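You operate a simulated robot arm through the tools that you are given. There is no shell and no other tool.

You run a simulated robot arm. Do the job below in one go: nothing can be reset, and whatever is moved stays where it is left.

## Task
Put things in order on the top of the card bench. At the end: the white green banded roll stands where the clear glass soda jar stood; the yellow shaker is on the brown short soda carton; the clear glass soda jar is in the brown bucket; the small grey weight is on the white lot box (marked "BOIL 5"); whatever was shut is shut again. Leave all else as you found it, and nothing knocked over. Set down upright: yellow shaker.

The check looks at the end state, three seconds after you hand in, the way a careful person would. Anything else that was tipped, shoved, dropped, spilled or broken makes it a failure.

## Robot
A 7-joint arm with a two-finger gripper, fixed in place. Base frame: the origin is at the foot of the arm, x ahead of it, y to its left, z up; the work surface is at about z = 780. Lengths are in mm, angles in rad, forces in N, time in s.
With the tool pointing down near the work surface it reaches from about 340 to 720 mm from the base axis. Its first joint turns from -1.152 to 1.152 rad. Payload 2.45 kg.
The TCP is the grasp point between the finger pads, 26 mm short of the fingertips. In the tool frame z runs along the fingers and y along their closing line. Largest opening 96 mm; the body of the gripper starts 69 mm behind the TCP.
Orientation is told as [roll, pitch, yaw] about the base's x, y, z axes, in that order, counted from this pose: with the fingers straight down and closing along the base's y, the tool's x points along the base's -x, its y along +y and its z along -z.

## Interface
- The arm moves only by the tool move_arm. Its argument "steps" is a list of rows, each an object of numbers (a shift or turn left out is 0, a gripper value left out holds the last): "x", "y", "z": the shift along the tool's x, y, z in units of 30 mm (1.0 is 30 mm); "wx", "wy", "wz": the turn, a rotation vector about the tool's x, y, z in units of 4 degrees (1.0 is 4 degrees); "hand": the closure in counts, from 0 (fully open) to 255 (shut). In form: [{"x": .., "y": .., "z": .., "wx": .., "wy": .., "wz": .., "hand": ..}, ...]. A call has 1 to 20 rows; each row shifts and turns the commanded pose from where the row before left it, along the tool's axes as they then stand. A call with a number of a shift or a turn outside -1 to 1 is refused whole. Rows are played at 5 a second. More than 50 mm and 0.15 rad between two rows, or a gripper value outside its range, and nothing of the call is played. A pose out of reach is approached as far as the arm can. The call stops where the force on the tool passes 40 N (or 10 N more than at its start, if that is more) or the arm is blocked; 0.2 s more then pass. Each finger halts on what it meets, pressing with about 30 N; the grip force reading is that of the motor and also rises with nothing between the fingers. The clock runs only during rows and for 0.2 s after the last one: add rows that do not move to give the fingers time. The reply holds the time, the measured pose of the TCP, the force on the tool along the base axes, the opening and the grip force, in the units named above and with some noise, with the torque about the TCP (base axes, N m) and any sound that the robot's microphone picked up.
- Cameras (640 x 400 px; columns grow to the right, rows downward): "scene" is fixed at [176.7, -395.1, 1434]; the picture's right is [0.70, -0.71, 0.00], its down [-0.34, -0.34, -0.88] and it looks along [0.62, 0.61, -0.48] (base axes); focal length 323 px, centre (320, 200). "wrist" rides on the gripper at [82, 3, -98] in the tool frame; the picture's right is [-0.04, 1.00, 0.00], its down [-0.73, -0.03, -0.68] and it looks along [-0.68, -0.03, 0.73] (tool axes); focal length 256 px, centre (320, 200). There is no depth. A picture from a camera that has moved, and an enlarged one, comes with that camera's place and axes in the base frame and with its lens.
- grab_frame(camera): a new picture of that camera. No time passes.
- close_up(camera, box): a new picture of the part [left, top, right, bottom] of that camera's present view, enlarged. No time passes.
- sign_off(): hands the job in; it is judged then, once.

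Nothing tells you positions but the pictures and the camera data. Unless the task says otherwise, let go and move clear before handing in.

The tools are called by a JSON object that holds its "fn" and its "kwargs". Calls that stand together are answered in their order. move_arm: Moves the arm, as the interface text tells. Its arguments: {"type":"object","properties":{"steps":{"type":"array"}},"required":["steps"]} The other tools are called the same way: grab_frame (camera) takes a picture; close_up (camera, box) takes an enlarged picture of a part of a camera's view; sign_off () hands the job in.

At the start:

```text
clock: 0.0
position: [426.0, 113.4, 1238.8]
ee_rot: [0.001, -0.001, 0.0]
wrist_force: [0.5, 0.1, -0.8]
moment: [0.01, -0.03, 0.0]
grip_width: 95.9
gripper_force: 0.0
```

scene: 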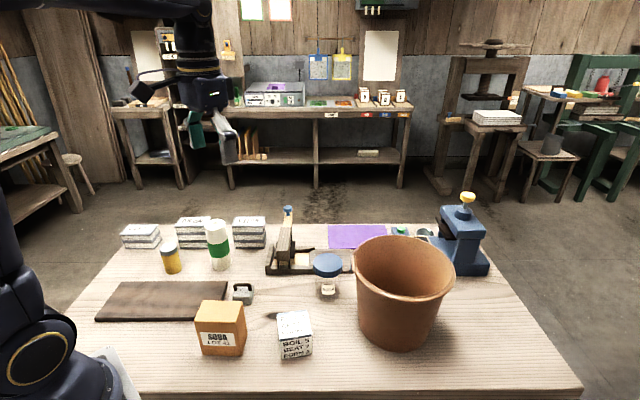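
wrist: 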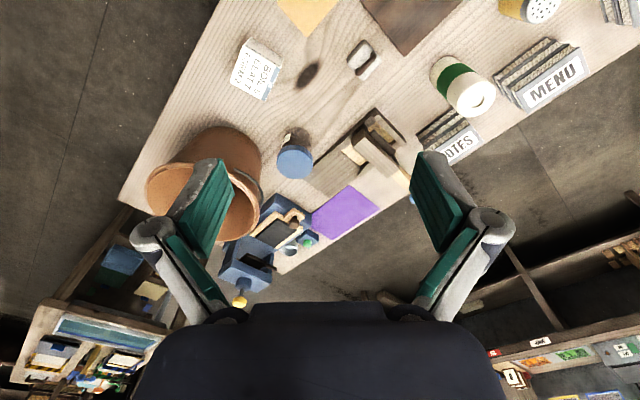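

I see the bench with the brown bucket, the soda carton, the white lot box, the roll, the shaker, a blue-lidded jar and a grey weight. I will look closer before moving anything.

{"fn": "close_up", "kwargs": {"camera": "scene", "box": [100, 200, 300, 325]}}

{"fn": "close_up", "kwargs": {"camera": "scene", "box": [180, 260, 340, 360]}}

{"fn": "close_up", "kwargs": {"camera": "scene", "box": [250, 195, 410, 295]}}

{"fn": "close_up", "kwargs": {"camera": "scene", "box": [340, 180, 500, 280]}}

{"fn": "close_up", "kwargs": {"camera": "wrist", "box": [220, 0, 420, 125]}}

{"fn": "close_up", "kwargs": {"camera": "wrist", "box": [220, 80, 420, 205]}}

```text
3.20 times, centred on (200, 262) of scene
camera zoom: at [176.7, -395.1, 1434.0], right [0.7, -0.71, 0.0], down [-0.34, -0.34, -0.88], along [0.62, 0.61, -0.48], focal length 1034 px, centre (704, 0)
```

zoom: 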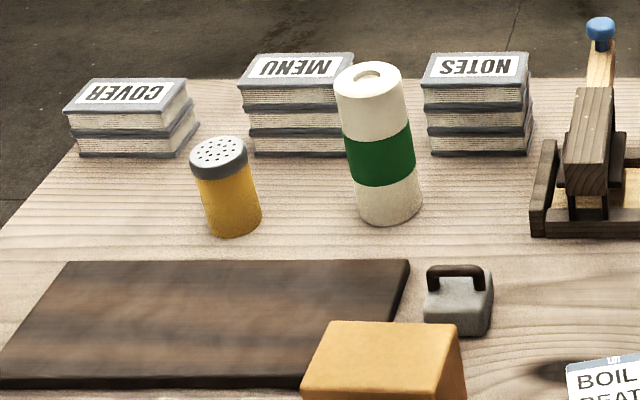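

```text
4.00 times, centred on (260, 310) of scene
camera zoom: at [176.7, -395.1, 1434.0], right [0.7, -0.71, 0.0], down [-0.34, -0.34, -0.88], along [0.62, 0.61, -0.48], focal length 1292 px, centre (560, -240)
```

zoom: 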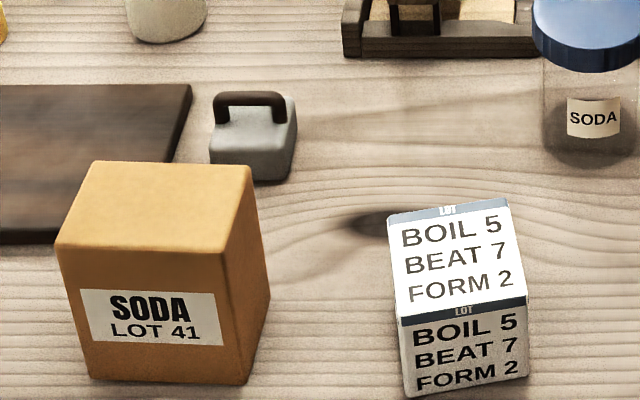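

```text
4.00 times, centred on (330, 245) of scene
camera zoom: at [176.7, -395.1, 1434.0], right [0.7, -0.71, 0.0], down [-0.34, -0.34, -0.88], along [0.62, 0.61, -0.48], focal length 1292 px, centre (280, 20)
```

zoom: 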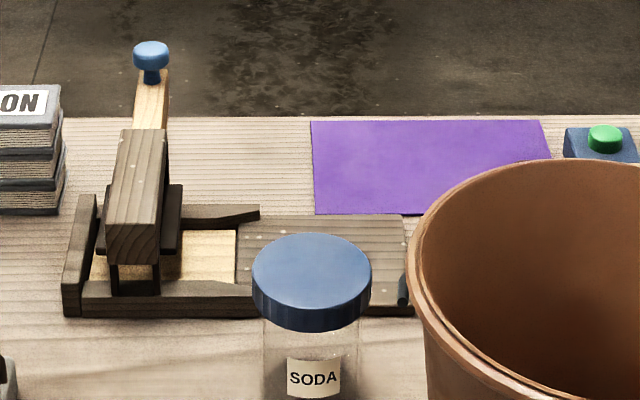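

```text
4.00 times, centred on (420, 230) of scene
camera zoom: at [176.7, -395.1, 1434.0], right [0.7, -0.71, 0.0], down [-0.34, -0.34, -0.88], along [0.62, 0.61, -0.48], focal length 1292 px, centre (-80, 80)
```

zoom: 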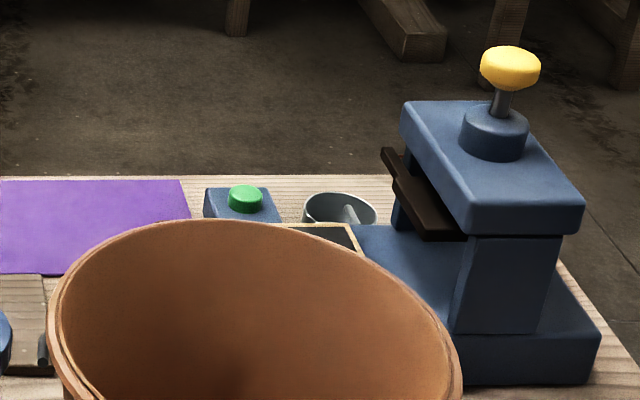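

```text
3.20 times, centred on (320, 62) of wrist
camera zoom: at [345.2, 116.2, 1337.1], right [0.04, 1.0, 0.0], down [0.73, -0.03, 0.68], along [0.68, -0.03, -0.73], focal length 819 px, centre (320, 640)
```

zoom: 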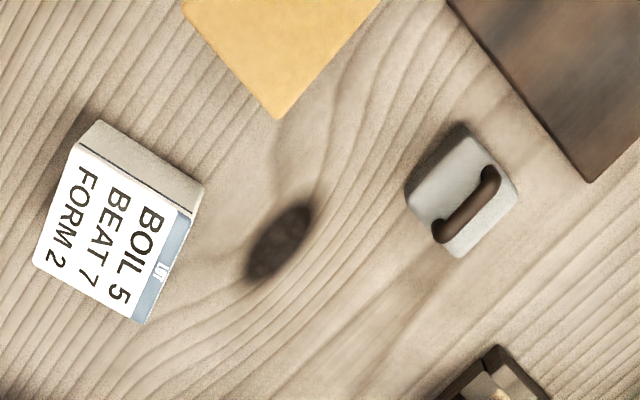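

```text
3.20 times, centred on (320, 142) of wrist
camera zoom: at [345.2, 116.2, 1337.1], right [0.04, 1.0, 0.0], down [0.73, -0.03, 0.68], along [0.68, -0.03, -0.73], focal length 819 px, centre (320, 384)
```

zoom: 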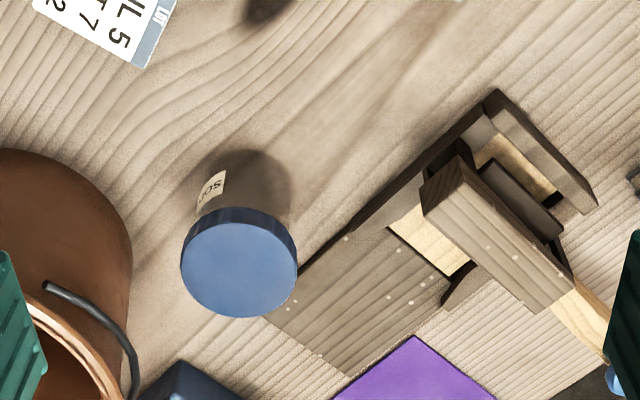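

The layout is fairly clear. Rough estimates are: jar near (655, 48), bucket near (680, -160), roll near (514, 362), shaker near (400, 446), carton near (376, 112), lot box near (488, -5) and weight near (480, 189). I'll check the hand and jar in detail before moving.

{"fn": "close_up", "kwargs": {"camera": "scene", "box": [120, 50, 280, 150]}}

{"fn": "close_up", "kwargs": {"camera": "scene", "box": [300, 240, 360, 310]}}

{"fn": "close_up", "kwargs": {"camera": "scene", "box": [330, 225, 490, 360]}}

{"fn": "close_up", "kwargs": {"camera": "wrist", "box": [120, 100, 280, 260]}}

```text
4.00 times, centred on (200, 100) of scene
camera zoom: at [176.7, -395.1, 1434.0], right [0.7, -0.71, 0.0], down [-0.34, -0.34, -0.88], along [0.62, 0.61, -0.48], focal length 1292 px, centre (800, 600)
```

zoom: 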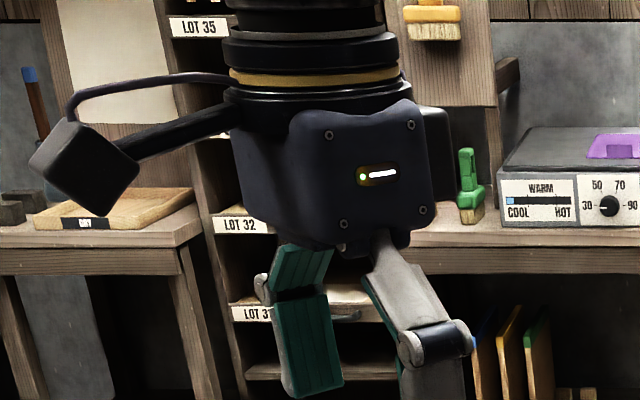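

```text
5.71 times, centred on (330, 275) of scene
camera zoom: at [176.7, -395.1, 1434.0], right [0.7, -0.71, 0.0], down [-0.34, -0.34, -0.88], along [0.62, 0.61, -0.48], focal length 1846 px, centre (263, -229)
```

zoom: 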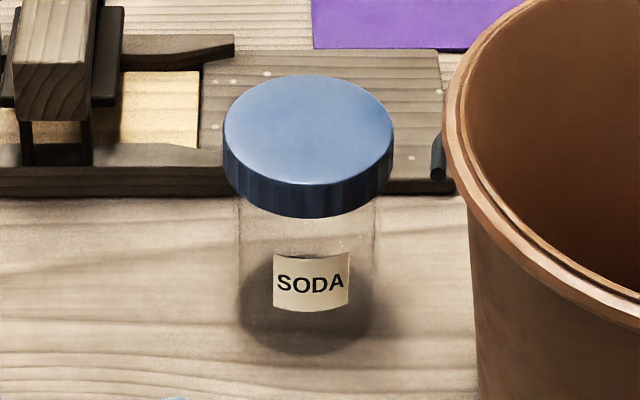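

```text
2.96 times, centred on (410, 292) of scene
camera zoom: at [176.7, -395.1, 1434.0], right [0.7, -0.71, 0.0], down [-0.34, -0.34, -0.88], along [0.62, 0.61, -0.48], focal length 957 px, centre (53, -74)
```

zoom: 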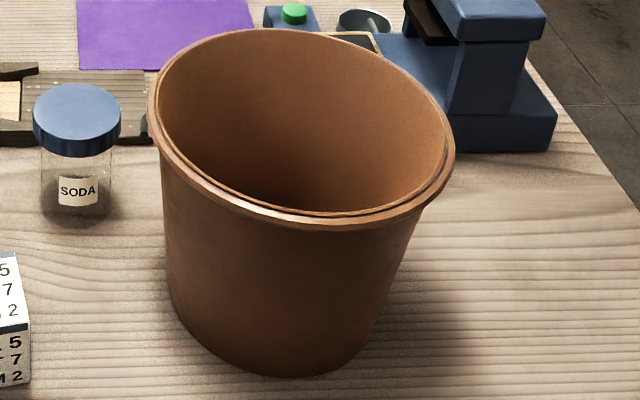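

```text
2.50 times, centred on (200, 180) of wrist
camera zoom: at [345.2, 116.2, 1337.1], right [0.04, 1.0, 0.0], down [0.73, -0.03, 0.68], along [0.68, -0.03, -0.73], focal length 640 px, centre (620, 250)
```

zoom: 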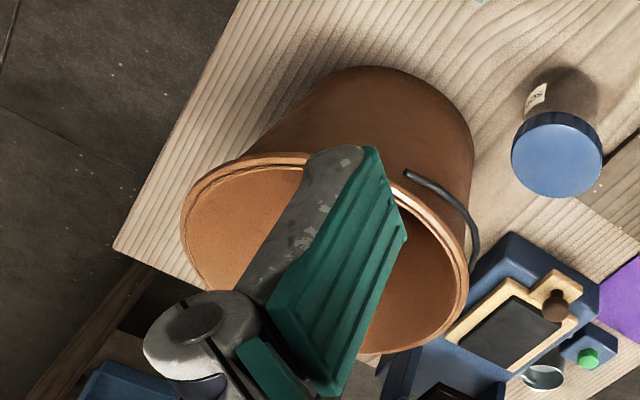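

The camera sits on a side bracket, so I'll have to watch it near the bucket rim. First I'll move above the jar at a safe height and look.

{"fn": "move_arm", "kwargs": {"steps": [{"x": -0.9, "y": -0.27, "z": 0.55, "hand": 0}, {"x": -0.9, "y": -0.27, "z": 0.55}, {"x": -0.9, "y": -0.27, "z": 0.55}, {"x": -0.9, "y": -0.27, "z": 0.55}, {"x": -0.9, "y": -0.27, "z": 0.55}, {"x": -0.9, "y": -0.27, "z": 0.55}, {"x": -0.9, "y": -0.27, "z": 0.55}, {"x": -0.9, "y": -0.27, "z": 0.55}, {}]}}

{"fn": "grab_frame", "kwargs": {"camera": "wrist"}}

{"fn": "grab_frame", "kwargs": {"camera": "scene"}}

```text
clock: 2.0
position: [643.9, 48.6, 1109.7]
ee_rot: [-0.002, -0.001, 0.001]
wrist_force: [-0.2, 0.0, 1.3]
moment: [-0.02, 0.05, -0.04]
grip_width: 95.9
gripper_force: 0.0
```

```text
taken
camera wrist: at [563.3, 51.5, 1207.1], right [0.04, 1.0, 0.0], down [0.73, -0.03, 0.68], along [0.68, -0.03, -0.73], focal length 256 px, centre (320, 200)
```

wrist: 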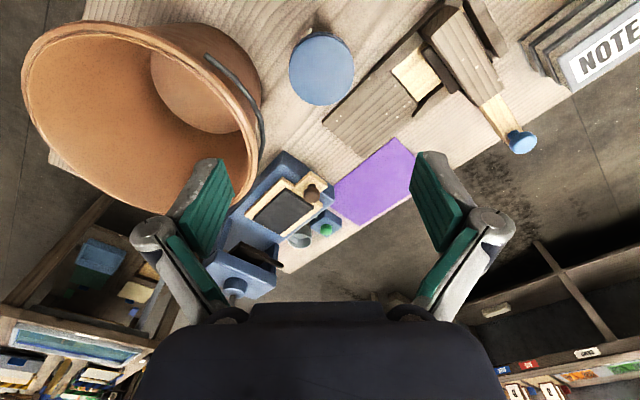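

```text
taken
```

scene: 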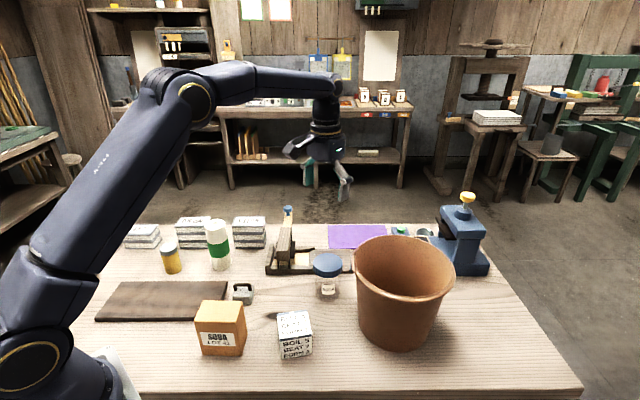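

The lid measures about 76 mm across and is centred near (654, 49), with its top at about z 891. I'll lower around it in two stages.

{"fn": "move_arm", "kwargs": {"steps": [{"x": -0.33, "z": 0.8}, {"z": 0.9}, {"z": 0.9}, {"z": 0.9}, {"z": 0.9}, {"z": 0.9}, {"z": 0.4}, {}]}}

{"fn": "grab_frame", "kwargs": {"camera": "wrist"}}

{"fn": "close_up", "kwargs": {"camera": "scene", "box": [250, 160, 410, 310]}}

```text
clock: 3.8
position: [651.8, 47.3, 937.2]
ee_rot: [0.002, -0.001, 0.001]
wrist_force: [0.3, 0.9, 0.3]
moment: [0.04, 0.01, 0.0]
grip_width: 96.1
gripper_force: 0.1
```

```text
taken
camera wrist: at [571.2, 50.9, 1034.2], right [0.04, 1.0, 0.0], down [0.73, -0.03, 0.68], along [0.68, -0.03, -0.73], focal length 256 px, centre (320, 200)
```

wrist: 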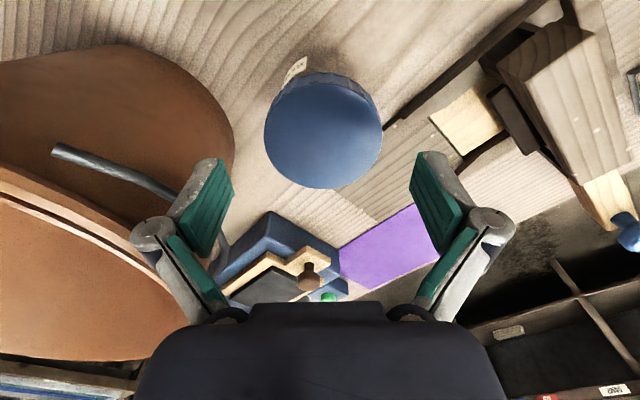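

```text
2.67 times, centred on (330, 235) of scene
camera zoom: at [176.7, -395.1, 1434.0], right [0.7, -0.71, 0.0], down [-0.34, -0.34, -0.88], along [0.62, 0.61, -0.48], focal length 861 px, centre (293, 107)
```

zoom: 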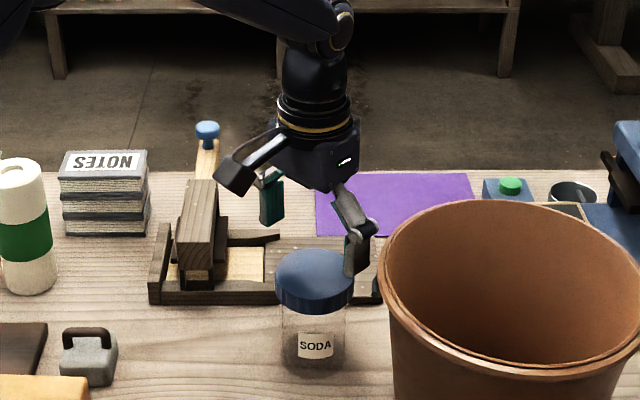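

The bucket's bail handle sticks out close to the jar on its -y side, and the finger knuckles flare out. So I'll rise, turn the hand -90° in yaw so the fingers close along x with the camera on the +y side, and then grip.

{"fn": "move_arm", "kwargs": {"steps": [{"z": -0.9}, {"z": -0.9}, {"z": -0.9}, {"wz": 1}, {"wz": 1}, {"wz": 1}, {"wz": 1}, {"wz": 1}, {"wz": 1}, {"wz": 1}, {"wz": 1}, {"wz": 1}, {"wz": 1}, {"wz": 1}]}}

{"fn": "move_arm", "kwargs": {"steps": [{"wz": 1}, {"wz": 1}, {"wz": 1}, {"wz": 1}, {"wz": 1}, {"wz": 1}, {"wz": 1}, {"wz": 1}, {"wz": 1}, {"wz": 1}, {"wz": 1}, {"wz": 0.5}, {}]}}

{"fn": "grab_frame", "kwargs": {"camera": "wrist"}}

{"fn": "grab_frame", "kwargs": {"camera": "scene"}}

```text
clock: 6.8
position: [650.9, 47.8, 1018.2]
ee_rot: [0.0, 0.001, -0.768]
wrist_force: [0.6, -0.1, 0.0]
moment: [0.0, 0.03, -0.03]
grip_width: 96.1
gripper_force: 0.2
```

```text
clock: 9.6
position: [652.0, 48.3, 1017.5]
ee_rot: [0.001, 0.0, -1.57]
wrist_force: [0.3, 1.1, 0.1]
moment: [-0.02, -0.01, -0.03]
grip_width: 96.3
gripper_force: 0.0
```

```text
taken
camera wrist: at [656.0, 130.0, 1114.8], right [1.0, -0.04, 0.0], down [-0.03, -0.73, 0.68], along [-0.03, -0.68, -0.73], focal length 256 px, centre (320, 200)
```

wrist: 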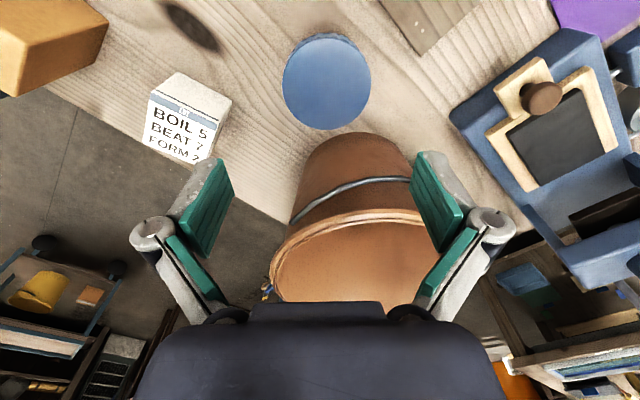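

```text
taken
```

scene: 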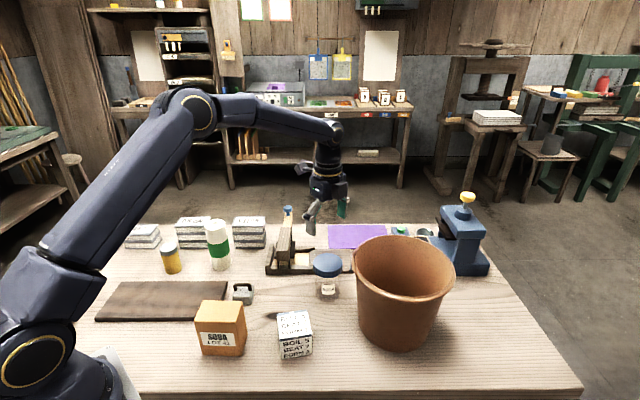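

The hand is at yaw -90°, with the lid centre near (657, 51). I'll descend most of the way and check the clearances.

{"fn": "move_arm", "kwargs": {"steps": [{"x": 0.08, "y": 0.15, "z": 0.8}, {"z": 0.8}, {"z": 0.8}, {"z": 0.8}, {"z": 0.5}, {}]}}

{"fn": "grab_frame", "kwargs": {"camera": "wrist"}}

{"fn": "close_up", "kwargs": {"camera": "scene", "box": [250, 180, 410, 310]}}

```text
clock: 11.0
position: [656.5, 51.5, 905.9]
ee_rot: [0.0, 0.0, -1.571]
wrist_force: [0.1, 0.7, 0.0]
moment: [0.0, 0.02, 0.0]
grip_width: 96.1
gripper_force: 0.1
```

```text
taken
camera wrist: at [660.3, 132.5, 1003.2], right [1.0, -0.04, 0.0], down [-0.03, -0.73, 0.68], along [-0.03, -0.68, -0.73], focal length 256 px, centre (320, 200)
```

wrist: 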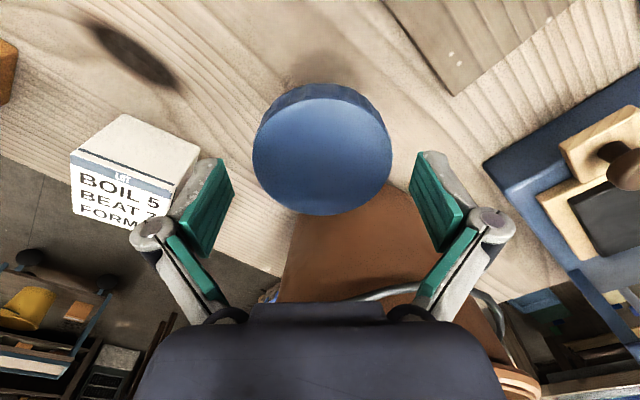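

```text
3.08 times, centred on (330, 245) of scene
camera zoom: at [176.7, -395.1, 1434.0], right [0.7, -0.71, 0.0], down [-0.34, -0.34, -0.88], along [0.62, 0.61, -0.48], focal length 994 px, centre (289, 62)
```

zoom: 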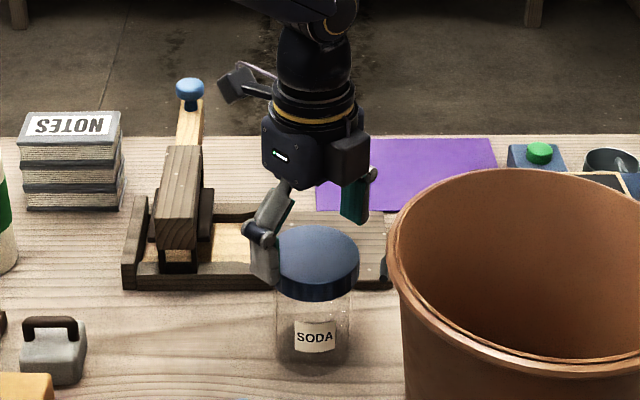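

The fingers straddle the lid well. I'm dropping the last 20 mm and gripping.

{"fn": "move_arm", "kwargs": {"steps": [{"x": -0.04, "y": 0.05, "z": 0.35}, {"z": 0.35}, {}, {"hand": 255}, {}, {}, {}, {}]}}

{"fn": "grab_frame", "kwargs": {"camera": "wrist"}}

{"fn": "close_up", "kwargs": {"camera": "scene", "box": [250, 180, 410, 310]}}

```text
clock: 12.8
position: [657.5, 49.9, 886.0]
ee_rot: [0.001, 0.002, -1.57]
wrist_force: [-1.7, -0.1, 3.2]
moment: [0.02, 0.03, 0.01]
grip_width: 74.8
gripper_force: 30.1
```

```text
taken
camera wrist: at [661.7, 131.4, 982.7], right [1.0, -0.04, 0.0], down [-0.03, -0.73, 0.68], along [-0.03, -0.68, -0.73], focal length 256 px, centre (320, 200)
```

wrist: 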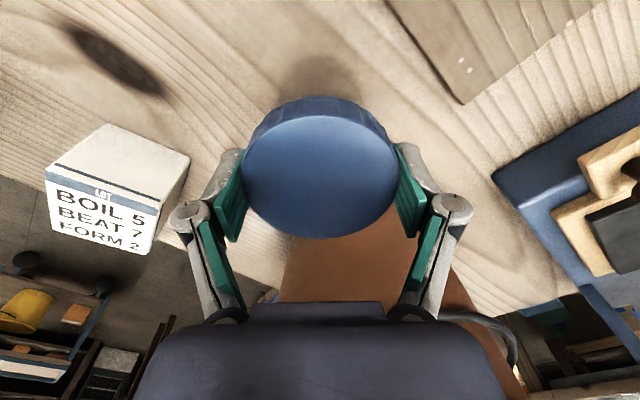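

```text
3.08 times, centred on (330, 245) of scene
camera zoom: at [176.6, -395.1, 1434.0], right [0.7, -0.71, 0.0], down [-0.34, -0.34, -0.88], along [0.62, 0.61, -0.48], focal length 994 px, centre (289, 62)
```

zoom: 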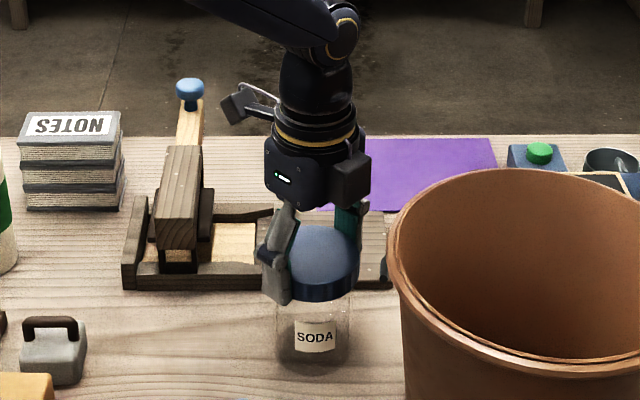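

The grip holds at 74.8 mm. I'm lifting a little first to confirm the whole jar comes up with its lid.

{"fn": "move_arm", "kwargs": {"steps": [{"z": -0.5}, {"z": -0.7}, {"z": -0.8}, {}]}}

{"fn": "close_up", "kwargs": {"camera": "scene", "box": [250, 180, 410, 310]}}

```text
clock: 13.8
position: [656.9, 50.8, 945.9]
ee_rot: [0.001, 0.002, -1.57]
wrist_force: [-0.1, 0.2, -1.7]
moment: [0.01, -0.03, 0.0]
grip_width: 74.6
gripper_force: 29.9
```

```text
3.08 times, centred on (330, 245) of scene
camera zoom: at [176.7, -395.1, 1434.0], right [0.7, -0.71, 0.0], down [-0.34, -0.34, -0.88], along [0.62, 0.61, -0.48], focal length 994 px, centre (289, 62)
```

zoom: 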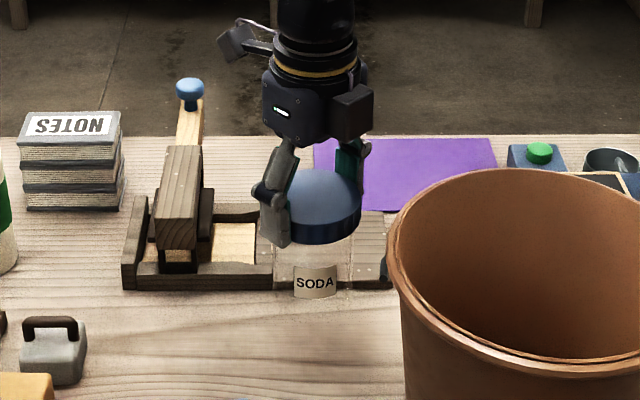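

The whole jar came up. I'm raising it well above the rim, then looking into the bucket.

{"fn": "move_arm", "kwargs": {"steps": [{"z": -0.9}, {"z": -0.9}, {"z": -0.9}, {"z": -0.9}, {"z": -0.9}, {"z": -0.9}, {"z": -0.9}, {"z": -0.9}, {}]}}

{"fn": "grab_frame", "kwargs": {"camera": "wrist"}}

{"fn": "grab_frame", "kwargs": {"camera": "scene"}}

```text
clock: 15.8
position: [657.4, 51.4, 1163.8]
ee_rot: [0.0, -0.001, -1.57]
wrist_force: [-0.2, -0.3, -1.5]
moment: [0.02, -0.01, 0.01]
grip_width: 74.7
gripper_force: 29.8
```

```text
taken
camera wrist: at [661.7, 132.8, 1260.7], right [1.0, -0.04, 0.0], down [-0.03, -0.73, 0.68], along [-0.03, -0.68, -0.73], focal length 256 px, centre (320, 200)
```

wrist: 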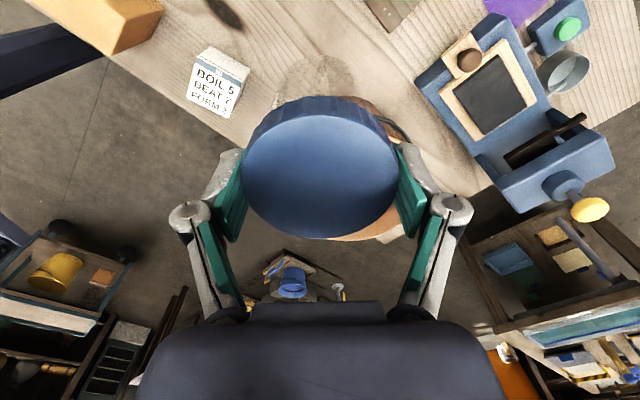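

```text
taken
```

scene: 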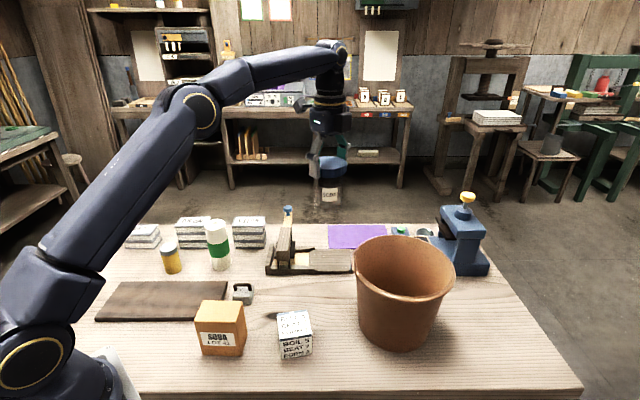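

Working back from several views, I put the bucket centre near (696, -133) with its rim at about z 958. I'm moving the jar over it at this height.

{"fn": "move_arm", "kwargs": {"steps": [{"x": -0.8, "y": 0.125}, {"x": -0.8, "y": 0.125}, {"x": -0.8, "y": 0.125}, {"x": -0.8, "y": 0.125}, {"x": -0.8, "y": 0.125}, {"x": -0.8, "y": 0.125}, {"x": -0.8, "y": 0.125}, {"x": -0.8, "y": 0.125}, {}]}}

{"fn": "grab_frame", "kwargs": {"camera": "wrist"}}

{"fn": "grab_frame", "kwargs": {"camera": "scene"}}

```text
clock: 17.8
position: [664.8, -135.2, 1160.5]
ee_rot: [-0.001, 0.001, -1.568]
wrist_force: [-0.3, -0.8, -1.8]
moment: [0.03, 0.01, -0.02]
grip_width: 74.5
gripper_force: 29.9
out of reach, approached as far as the arm can: row 6, 7, 8
```

```text
taken
camera wrist: at [669.1, -53.1, 1257.7], right [1.0, -0.04, 0.0], down [-0.03, -0.73, 0.68], along [-0.03, -0.68, -0.73], focal length 256 px, centre (320, 200)
```

wrist: 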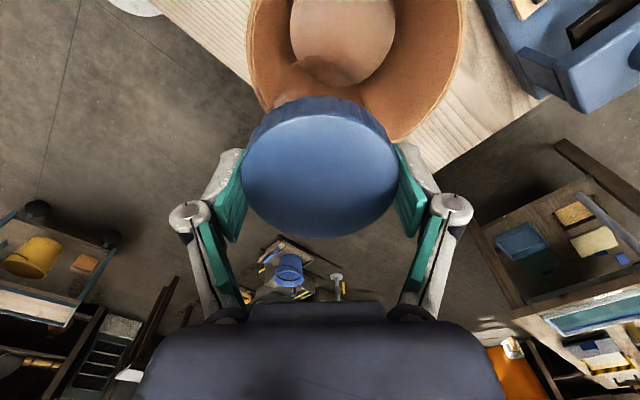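

```text
taken
```

scene: 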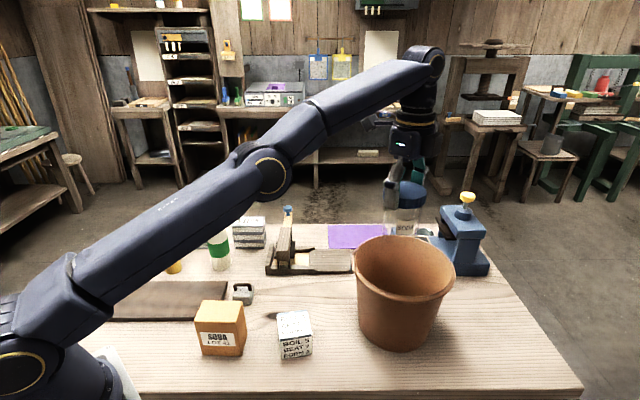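

At this height the reach ends at about 678 mm, but it grows lower down. The wrist view puts the bucket centre near (700, -135). I'll turn the hand so the fingers close across the radius, which gives them the most room inside, then descend in steps.

{"fn": "move_arm", "kwargs": {"steps": [{"wz": -1}, {"wz": -1}, {"wz": -1}, {"wz": -1}, {"wz": -1}, {"wz": -1}, {"wz": -1}, {"wz": -1}, {"wz": -1}, {"wz": -1}, {"wz": -1}, {"wz": -1}, {"wz": -1}, {"wz": -1}, {"wz": -1}, {"wz": -1}, {"wz": -1}, {"wz": -1}, {"wz": -1}, {"wz": -0.6}]}}

{"fn": "move_arm", "kwargs": {"steps": [{"z": 0.8}, {"z": 0.8}, {}]}}

{"fn": "grab_frame", "kwargs": {"camera": "wrist"}}

{"fn": "grab_frame", "kwargs": {"camera": "scene"}}

```text
clock: 22.0
position: [663.8, -134.3, 1159.2]
ee_rot: [0.0, 0.0, -0.201]
wrist_force: [0.5, 0.4, -1.9]
moment: [0.01, 0.02, 0.0]
grip_width: 74.9
gripper_force: 30.4
```

```text
clock: 22.8
position: [664.8, -135.2, 1111.4]
ee_rot: [0.001, 0.0, -0.202]
wrist_force: [0.7, 0.8, -1.5]
moment: [0.03, -0.02, -0.02]
grip_width: 74.3
gripper_force: 30.3
```

```text
taken
camera wrist: at [586.1, -115.9, 1208.5], right [0.24, 0.97, 0.0], down [0.71, -0.18, 0.68], along [0.66, -0.16, -0.73], focal length 256 px, centre (320, 200)
```

wrist: 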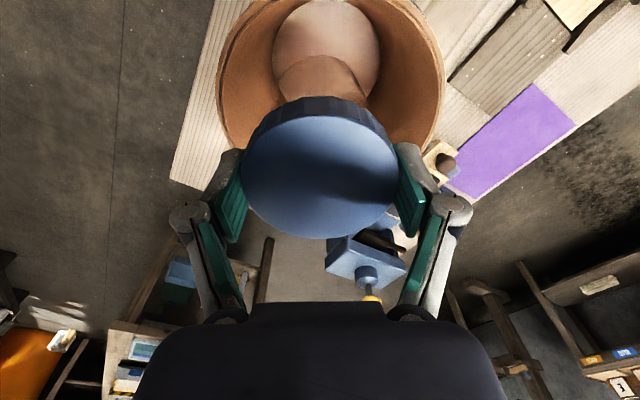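

```text
taken
```

scene: 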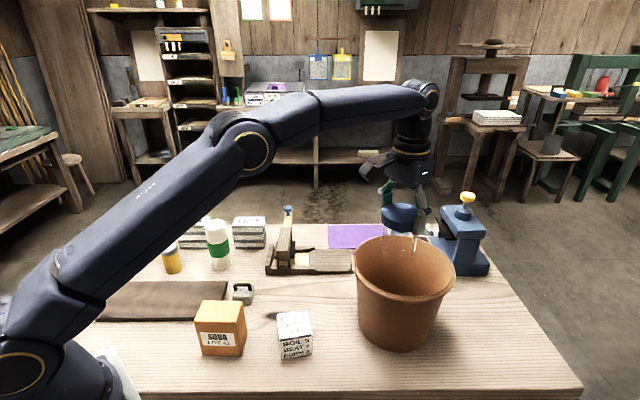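

The picture agrees on a bucket centre near (700, -135). I'll descend a bit, then shift outward about 20 mm and check.

{"fn": "move_arm", "kwargs": {"steps": [{"z": 0.8}, {"x": -0.2, "y": 0.08, "z": 0.6}, {"x": -0.22, "y": 0.08, "z": 0.5}, {"x": -0.22, "y": 0.09}, {}]}}

{"fn": "grab_frame", "kwargs": {"camera": "wrist"}}

{"fn": "close_up", "kwargs": {"camera": "scene", "box": [320, 170, 500, 350]}}

```text
clock: 24.0
position: [686.5, -132.3, 1053.9]
ee_rot: [0.0, 0.001, -0.203]
wrist_force: [0.9, 0.9, -1.9]
moment: [0.0, 0.02, 0.0]
grip_width: 74.4
gripper_force: 29.8
```

```text
taken
camera wrist: at [607.0, -112.7, 1151.6], right [0.24, 0.97, 0.0], down [0.71, -0.18, 0.68], along [0.66, -0.16, -0.73], focal length 256 px, centre (320, 200)
```

wrist: 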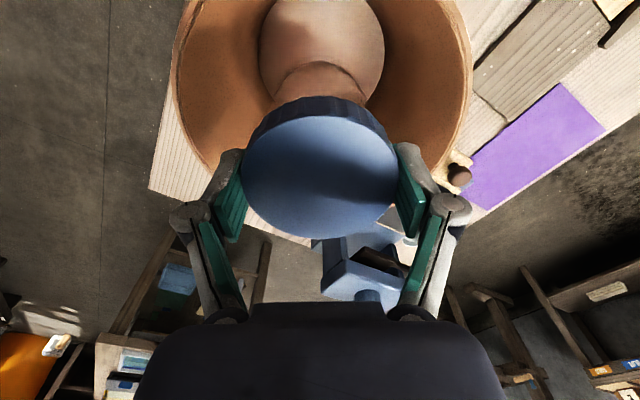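

```text
2.22 times, centred on (410, 260) of scene
camera zoom: at [176.8, -395.1, 1434.0], right [0.7, -0.71, 0.0], down [-0.34, -0.34, -0.88], along [0.62, 0.61, -0.48], focal length 718 px, centre (120, 67)
```

zoom: 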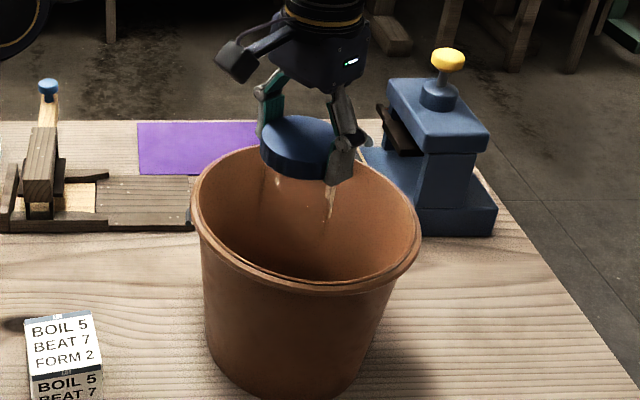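

The jar is laterally centred in the bucket and slightly inward, which is what I want. I'm lowering most of the way.

{"fn": "move_arm", "kwargs": {"steps": [{"z": 0.7}, {"z": 0.7}, {"z": 0.7}, {"z": 0.7}, {"z": 0.7}, {"z": 0.5}, {"z": 0.4}, {}]}}

{"fn": "grab_frame", "kwargs": {"camera": "wrist"}}

{"fn": "close_up", "kwargs": {"camera": "scene", "box": [320, 170, 500, 350]}}

```text
clock: 25.8
position: [684.5, -132.0, 921.6]
ee_rot: [0.001, 0.001, -0.203]
wrist_force: [-0.2, -1.1, -2.4]
moment: [-0.01, -0.01, -0.01]
grip_width: 74.3
gripper_force: 29.9
```

```text
taken
camera wrist: at [606.2, -112.5, 1019.4], right [0.24, 0.97, 0.0], down [0.71, -0.18, 0.68], along [0.66, -0.16, -0.73], focal length 256 px, centre (320, 200)
```

wrist: 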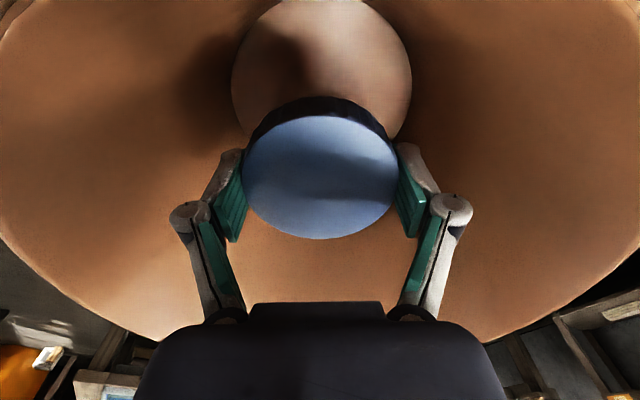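

```text
2.22 times, centred on (410, 260) of scene
camera zoom: at [176.7, -395.1, 1434.0], right [0.7, -0.71, 0.0], down [-0.34, -0.34, -0.88], along [0.62, 0.61, -0.48], focal length 718 px, centre (120, 67)
```

zoom: 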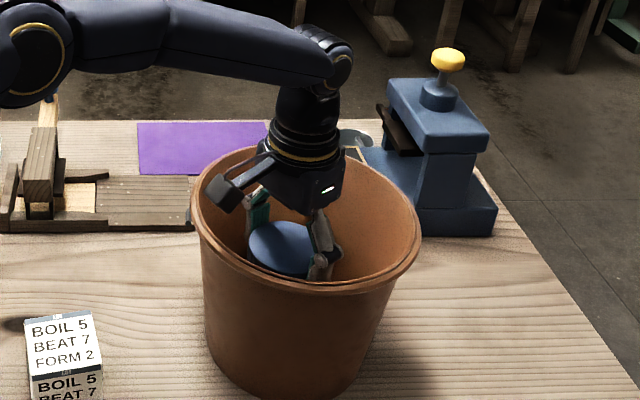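

The jar bottom is about 30 mm above the bucket floor. I'll lower gently and watch the force.

{"fn": "move_arm", "kwargs": {"steps": [{"z": 0.3}, {"z": 0.25}, {}]}}

{"fn": "close_up", "kwargs": {"camera": "scene", "box": [340, 190, 460, 290]}}

```text
clock: 26.6
position: [686.6, -132.4, 906.1]
ee_rot: [-0.001, 0.0, -0.203]
wrist_force: [0.5, -1.0, -1.0]
moment: [-0.03, -0.01, 0.01]
grip_width: 74.5
gripper_force: 30.5
```

```text
4.00 times, centred on (400, 240) of scene
camera zoom: at [176.7, -395.1, 1434.0], right [0.7, -0.71, 0.0], down [-0.34, -0.34, -0.88], along [0.62, 0.61, -0.48], focal length 1292 px, centre (0, 40)
```

zoom: 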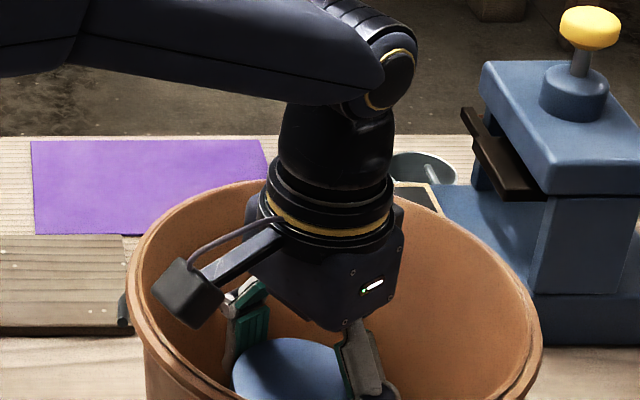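

{"fn": "move_arm", "kwargs": {"steps": [{"z": 0.2}, {"z": 0.1}, {}]}}

```text
clock: 27.4
position: [685.0, -131.7, 897.1]
ee_rot: [-0.001, 0.001, -0.202]
wrist_force: [0.5, -0.5, -1.4]
moment: [-0.02, 0.01, 0.0]
grip_width: 74.4
gripper_force: 30.0
```

Nothing has touched yet (TCP z 897, jar bottom about 791). I'm continuing in 2 mm steps.

{"fn": "move_arm", "kwargs": {"steps": [{"z": 0.07}, {}]}}

{"fn": "move_arm", "kwargs": {"steps": [{"z": 0.07}, {}]}}

{"fn": "move_arm", "kwargs": {"steps": [{"z": 0.05}, {}]}}

```text
clock: 28.0
position: [685.6, -131.4, 894.9]
ee_rot: [0.0, 0.0, -0.201]
wrist_force: [-0.3, -0.1, -2.2]
moment: [0.02, -0.03, 0.04]
grip_width: 74.3
gripper_force: 30.3
```

```text
clock: 28.6
position: [685.3, -131.9, 892.9]
ee_rot: [0.0, 0.001, -0.201]
wrist_force: [0.7, -0.6, -2.1]
moment: [-0.02, -0.01, -0.03]
grip_width: 74.3
gripper_force: 29.6
```

```text
clock: 29.2
position: [684.7, -131.7, 891.8]
ee_rot: [0.0, -0.002, -0.202]
wrist_force: [0.3, -0.7, 1.7]
moment: [0.06, 0.08, -0.03]
grip_width: 74.1
gripper_force: 30.4
```

{"fn": "move_arm", "kwargs": {"steps": [{"z": 0.03}, {}]}}

```text
clock: 29.8
position: [686.2, -132.7, 890.8]
ee_rot: [0.0, -0.001, -0.203]
wrist_force: [-2.6, 0.8, 9.3]
moment: [0.06, 0.22, -0.02]
grip_width: 74.4
gripper_force: 30.0
```

The jar is on the floor (9 N). I'm opening only as far as needed and then rising straight out.

{"fn": "move_arm", "kwargs": {"steps": [{"hand": 22}, {}, {}, {}]}}

{"fn": "grab_frame", "kwargs": {"camera": "wrist"}}

```text
clock: 30.8
position: [685.4, -132.8, 890.3]
ee_rot: [0.0, 0.0, -0.202]
wrist_force: [-0.6, -0.3, -0.7]
moment: [-0.01, -0.03, 0.04]
grip_width: 87.8
gripper_force: 0.0
```

```text
taken
camera wrist: at [607.1, -112.4, 987.8], right [0.24, 0.97, 0.0], down [0.71, -0.18, 0.68], along [0.66, -0.16, -0.73], focal length 256 px, centre (320, 200)
```

wrist: 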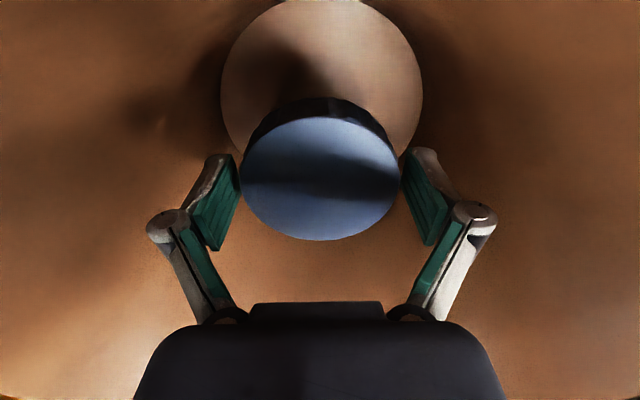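

The jar is standing and free. I'm rising straight out of the bucket.

{"fn": "move_arm", "kwargs": {"steps": [{"z": -0.5}, {"z": -0.8}, {"z": -0.8}, {"z": -0.8}, {"z": -0.8}, {"z": -0.8}, {"z": -0.8}, {"z": -0.3}, {}]}}

{"fn": "grab_frame", "kwargs": {"camera": "wrist"}}

{"fn": "grab_frame", "kwargs": {"camera": "scene"}}

```text
clock: 32.8
position: [684.5, -131.9, 1060.5]
ee_rot: [0.0, 0.001, -0.203]
wrist_force: [0.8, -0.8, 0.2]
moment: [0.01, -0.02, -0.01]
grip_width: 87.6
gripper_force: 0.1
```

```text
taken
camera wrist: at [607.6, -112.6, 1156.3], right [0.24, 0.97, 0.0], down [0.71, -0.18, 0.68], along [0.66, -0.16, -0.73], focal length 256 px, centre (320, 200)
```

wrist: 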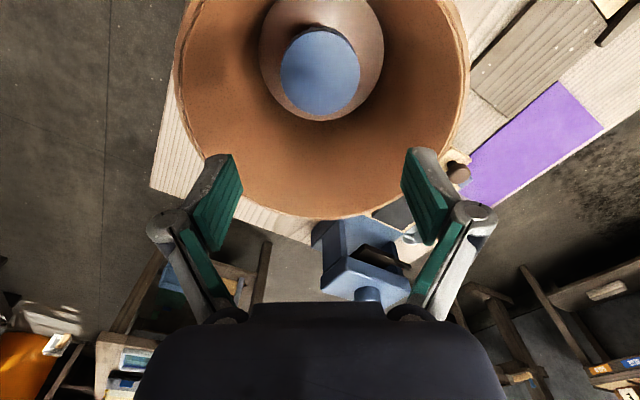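

```text
taken
```

scene: 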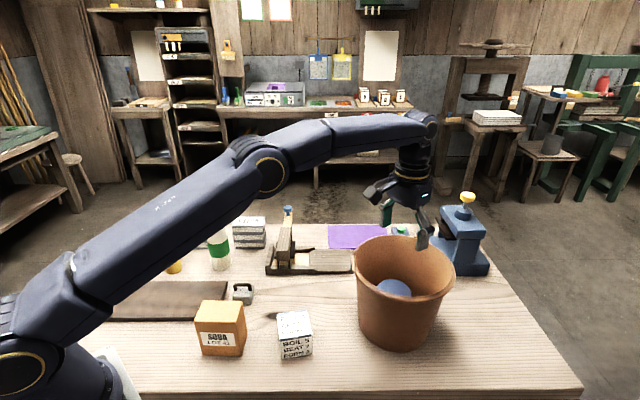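

The jar stands upright in the bucket. Next I'm travelling high over to the roll near (514, 362).

{"fn": "move_arm", "kwargs": {"steps": [{"x": 0.55, "y": 0.92, "z": -0.25, "hand": 0}, {"x": 0.55, "y": 0.92, "z": -0.25}, {"x": 0.55, "y": 0.92, "z": -0.25}, {"x": 0.55, "y": 0.92, "z": -0.25}, {"x": 0.55, "y": 0.92, "z": -0.25}, {"x": 0.55, "y": 0.92, "z": -0.25}, {"x": 0.55, "y": 0.92, "z": -0.25}, {"x": 0.55, "y": 0.92, "z": -0.25}, {"x": 0.55, "y": 0.92}, {"x": 0.55, "y": 0.92}, {"x": 0.55, "y": 0.92}, {"x": 0.55, "y": 0.92}, {"x": 0.55, "y": 0.92}, {"x": 0.55, "y": 0.92}, {"x": 0.55, "y": 0.92}, {"x": 0.55, "y": 0.92}, {}]}}

{"fn": "move_arm", "kwargs": {"steps": [{"wz": 1}, {"wz": 1}, {"wz": 1}, {"wz": 1}, {"wz": 1}, {"wz": 1}, {"wz": 1}, {"wz": 1}, {"wz": 1}, {"wz": 1}, {"wz": 1}, {"wz": 0.45}, {}]}}

{"fn": "grab_frame", "kwargs": {"camera": "wrist"}}

{"fn": "grab_frame", "kwargs": {"camera": "scene"}}

```text
clock: 36.4
position: [515.7, 353.6, 1119.9]
ee_rot: [-0.001, -0.001, -0.202]
wrist_force: [0.7, -0.3, 0.0]
moment: [-0.01, 0.0, 0.01]
grip_width: 95.8
gripper_force: 0.0
```

```text
clock: 39.2
position: [515.6, 355.1, 1118.8]
ee_rot: [0.0, -0.001, -1.003]
wrist_force: [0.0, -0.4, -0.1]
moment: [0.03, 0.04, 0.01]
grip_width: 95.7
gripper_force: 0.1
```

```text
taken
camera wrist: at [475.0, 424.2, 1215.9], right [0.86, 0.5, 0.0], down [0.37, -0.63, 0.68], along [0.34, -0.59, -0.73], focal length 256 px, centre (320, 200)
```

wrist: 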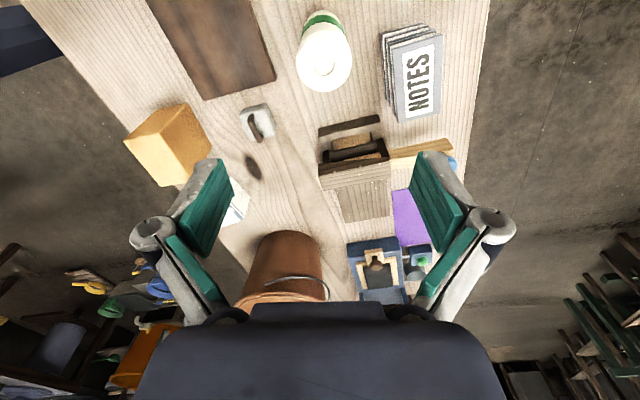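

```text
taken
```

scene: 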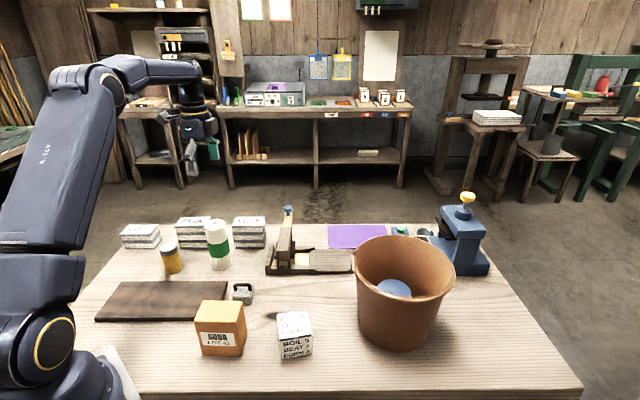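

The roll's top is centred near (513, 361). I'm descending to just above it.

{"fn": "move_arm", "kwargs": {"steps": [{"x": 0.2, "y": 0.05, "z": 0.8}, {"z": 0.8}, {"z": 0.8}, {"z": 0.8}, {"z": 0.8}, {"z": 0.5}, {}]}}

{"fn": "grab_frame", "kwargs": {"camera": "wrist"}}

{"fn": "close_up", "kwargs": {"camera": "scene", "box": [130, 150, 290, 290]}}

```text
clock: 40.8
position: [512.7, 359.3, 984.7]
ee_rot: [0.001, 0.0, -1.001]
wrist_force: [0.8, -0.3, 0.2]
moment: [0.02, 0.04, 0.04]
grip_width: 96.3
gripper_force: 0.1
```

```text
taken
camera wrist: at [472.3, 430.1, 1081.0], right [0.86, 0.51, 0.0], down [0.37, -0.63, 0.68], along [0.34, -0.59, -0.73], focal length 256 px, centre (320, 200)
```

wrist: 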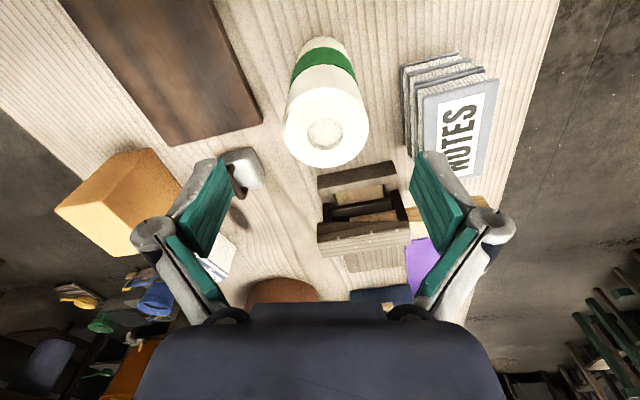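

```text
2.86 times, centred on (210, 220) of scene
camera zoom: at [176.7, -395.1, 1434.0], right [0.7, -0.71, 0.0], down [-0.34, -0.34, -0.88], along [0.62, 0.61, -0.48], focal length 923 px, centre (634, 143)
```

zoom: 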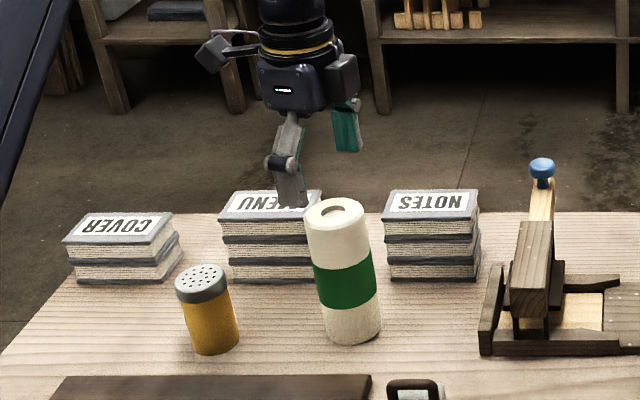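

The hand is well aligned with the roll's core. I'm lowering to about z 902 and gripping.

{"fn": "move_arm", "kwargs": {"steps": [{"y": 0.07, "z": 0.7}, {"z": 0.7}, {"z": 0.7}, {"z": 0.65}, {}, {"hand": 255}, {}, {}, {}, {}, {}]}}

{"fn": "grab_frame", "kwargs": {"camera": "wrist"}}

{"fn": "close_up", "kwargs": {"camera": "scene", "box": [130, 170, 290, 290]}}

```text
clock: 43.2
position: [514.1, 361.9, 901.7]
ee_rot: [-0.001, -0.001, -1.001]
wrist_force: [0.1, 0.2, 1.5]
moment: [-0.05, 0.01, 0.02]
grip_width: 56.9
gripper_force: 29.8
```

```text
taken
camera wrist: at [474.3, 431.4, 999.4], right [0.86, 0.5, 0.0], down [0.37, -0.63, 0.68], along [0.34, -0.59, -0.73], focal length 256 px, centre (320, 200)
```

wrist: 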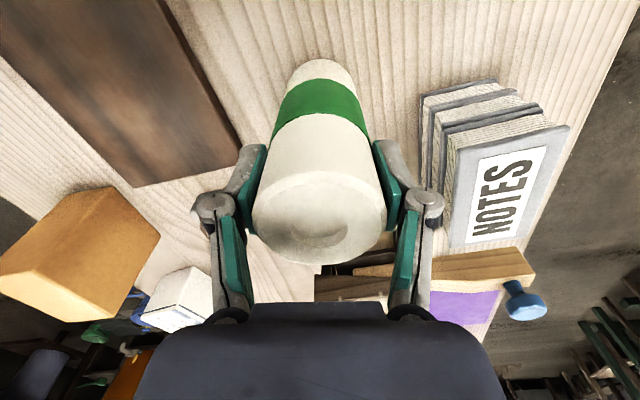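

```text
3.33 times, centred on (210, 230) of scene
camera zoom: at [176.7, -395.1, 1434.0], right [0.7, -0.71, 0.0], down [-0.34, -0.34, -0.88], along [0.62, 0.61, -0.48], focal length 1077 px, centre (687, 100)
```

zoom: 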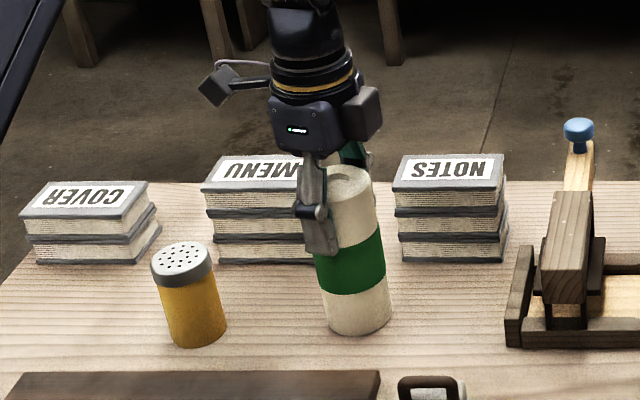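

The roll is held at 57 mm. I'm lifting straight up and checking.

{"fn": "move_arm", "kwargs": {"steps": [{"z": -0.5}, {"z": -0.8}, {"z": -0.8}, {"z": -0.8}, {"z": -0.8}, {"z": -0.8}, {"z": -0.8}, {"z": -0.5}, {}]}}

{"fn": "grab_frame", "kwargs": {"camera": "scene"}}

```text
clock: 45.2
position: [515.1, 360.3, 1077.8]
ee_rot: [0.0, 0.0, -1.002]
wrist_force: [-0.6, -0.3, -0.7]
moment: [-0.02, -0.02, 0.04]
grip_width: 56.7
gripper_force: 29.5
```

```text
taken
```

scene: 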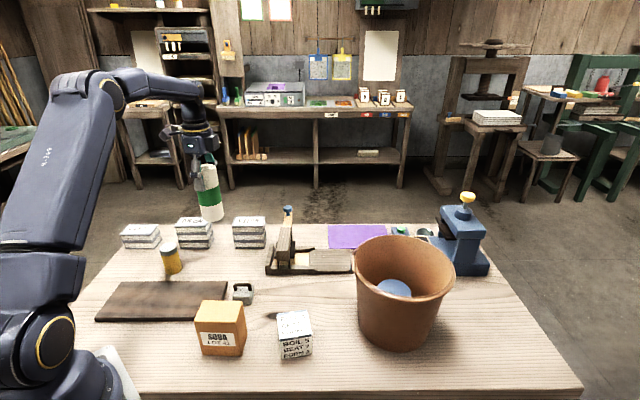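

Lifted cleanly. I'm moving over to the jar's old spot at (657, 51).

{"fn": "move_arm", "kwargs": {"steps": [{"x": -0.8, "y": -0.11}, {"x": -0.8, "y": -0.11}, {"x": -0.8, "y": -0.11}, {"x": -0.8, "y": -0.11}, {"x": -0.8, "y": -0.11}, {"x": -0.8, "y": -0.11}, {"x": -0.8, "y": -0.11}, {"x": -0.8, "y": -0.11}, {"x": -0.8, "y": -0.11}, {"x": -0.8, "y": -0.11}, {"x": -0.8, "y": -0.11}, {"x": -0.8, "y": -0.11}, {"x": -0.8, "y": -0.11}, {"x": -0.8, "y": -0.11}, {}]}}

{"fn": "grab_frame", "kwargs": {"camera": "wrist"}}

{"fn": "grab_frame", "kwargs": {"camera": "scene"}}

```text
clock: 48.4
position: [656.7, 52.5, 1074.6]
ee_rot: [0.0, 0.0, -1.003]
wrist_force: [0.1, 0.2, -0.9]
moment: [0.01, 0.02, 0.0]
grip_width: 56.9
gripper_force: 29.9
```

```text
taken
camera wrist: at [616.9, 123.6, 1172.7], right [0.86, 0.51, 0.0], down [0.37, -0.63, 0.68], along [0.34, -0.59, -0.73], focal length 256 px, centre (320, 200)
```

wrist: 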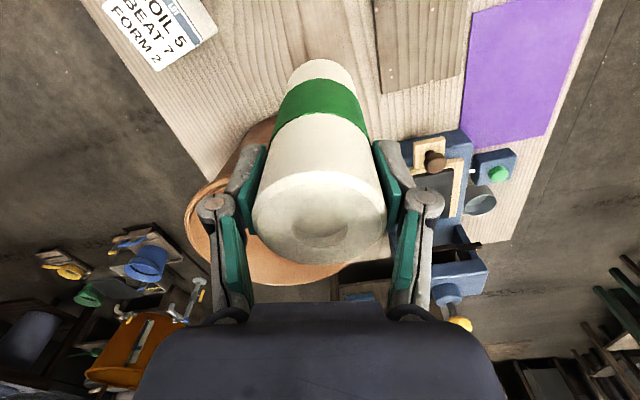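

```text
taken
```

scene: 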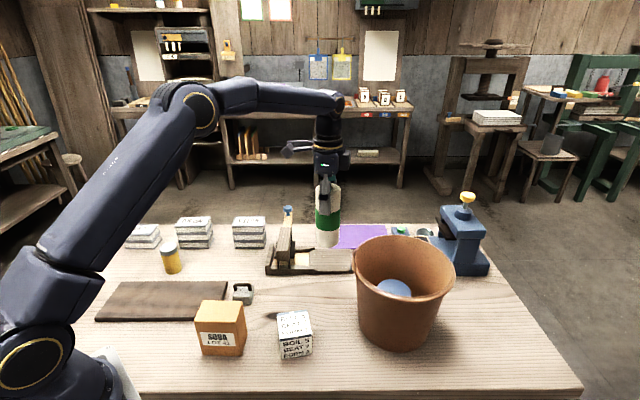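

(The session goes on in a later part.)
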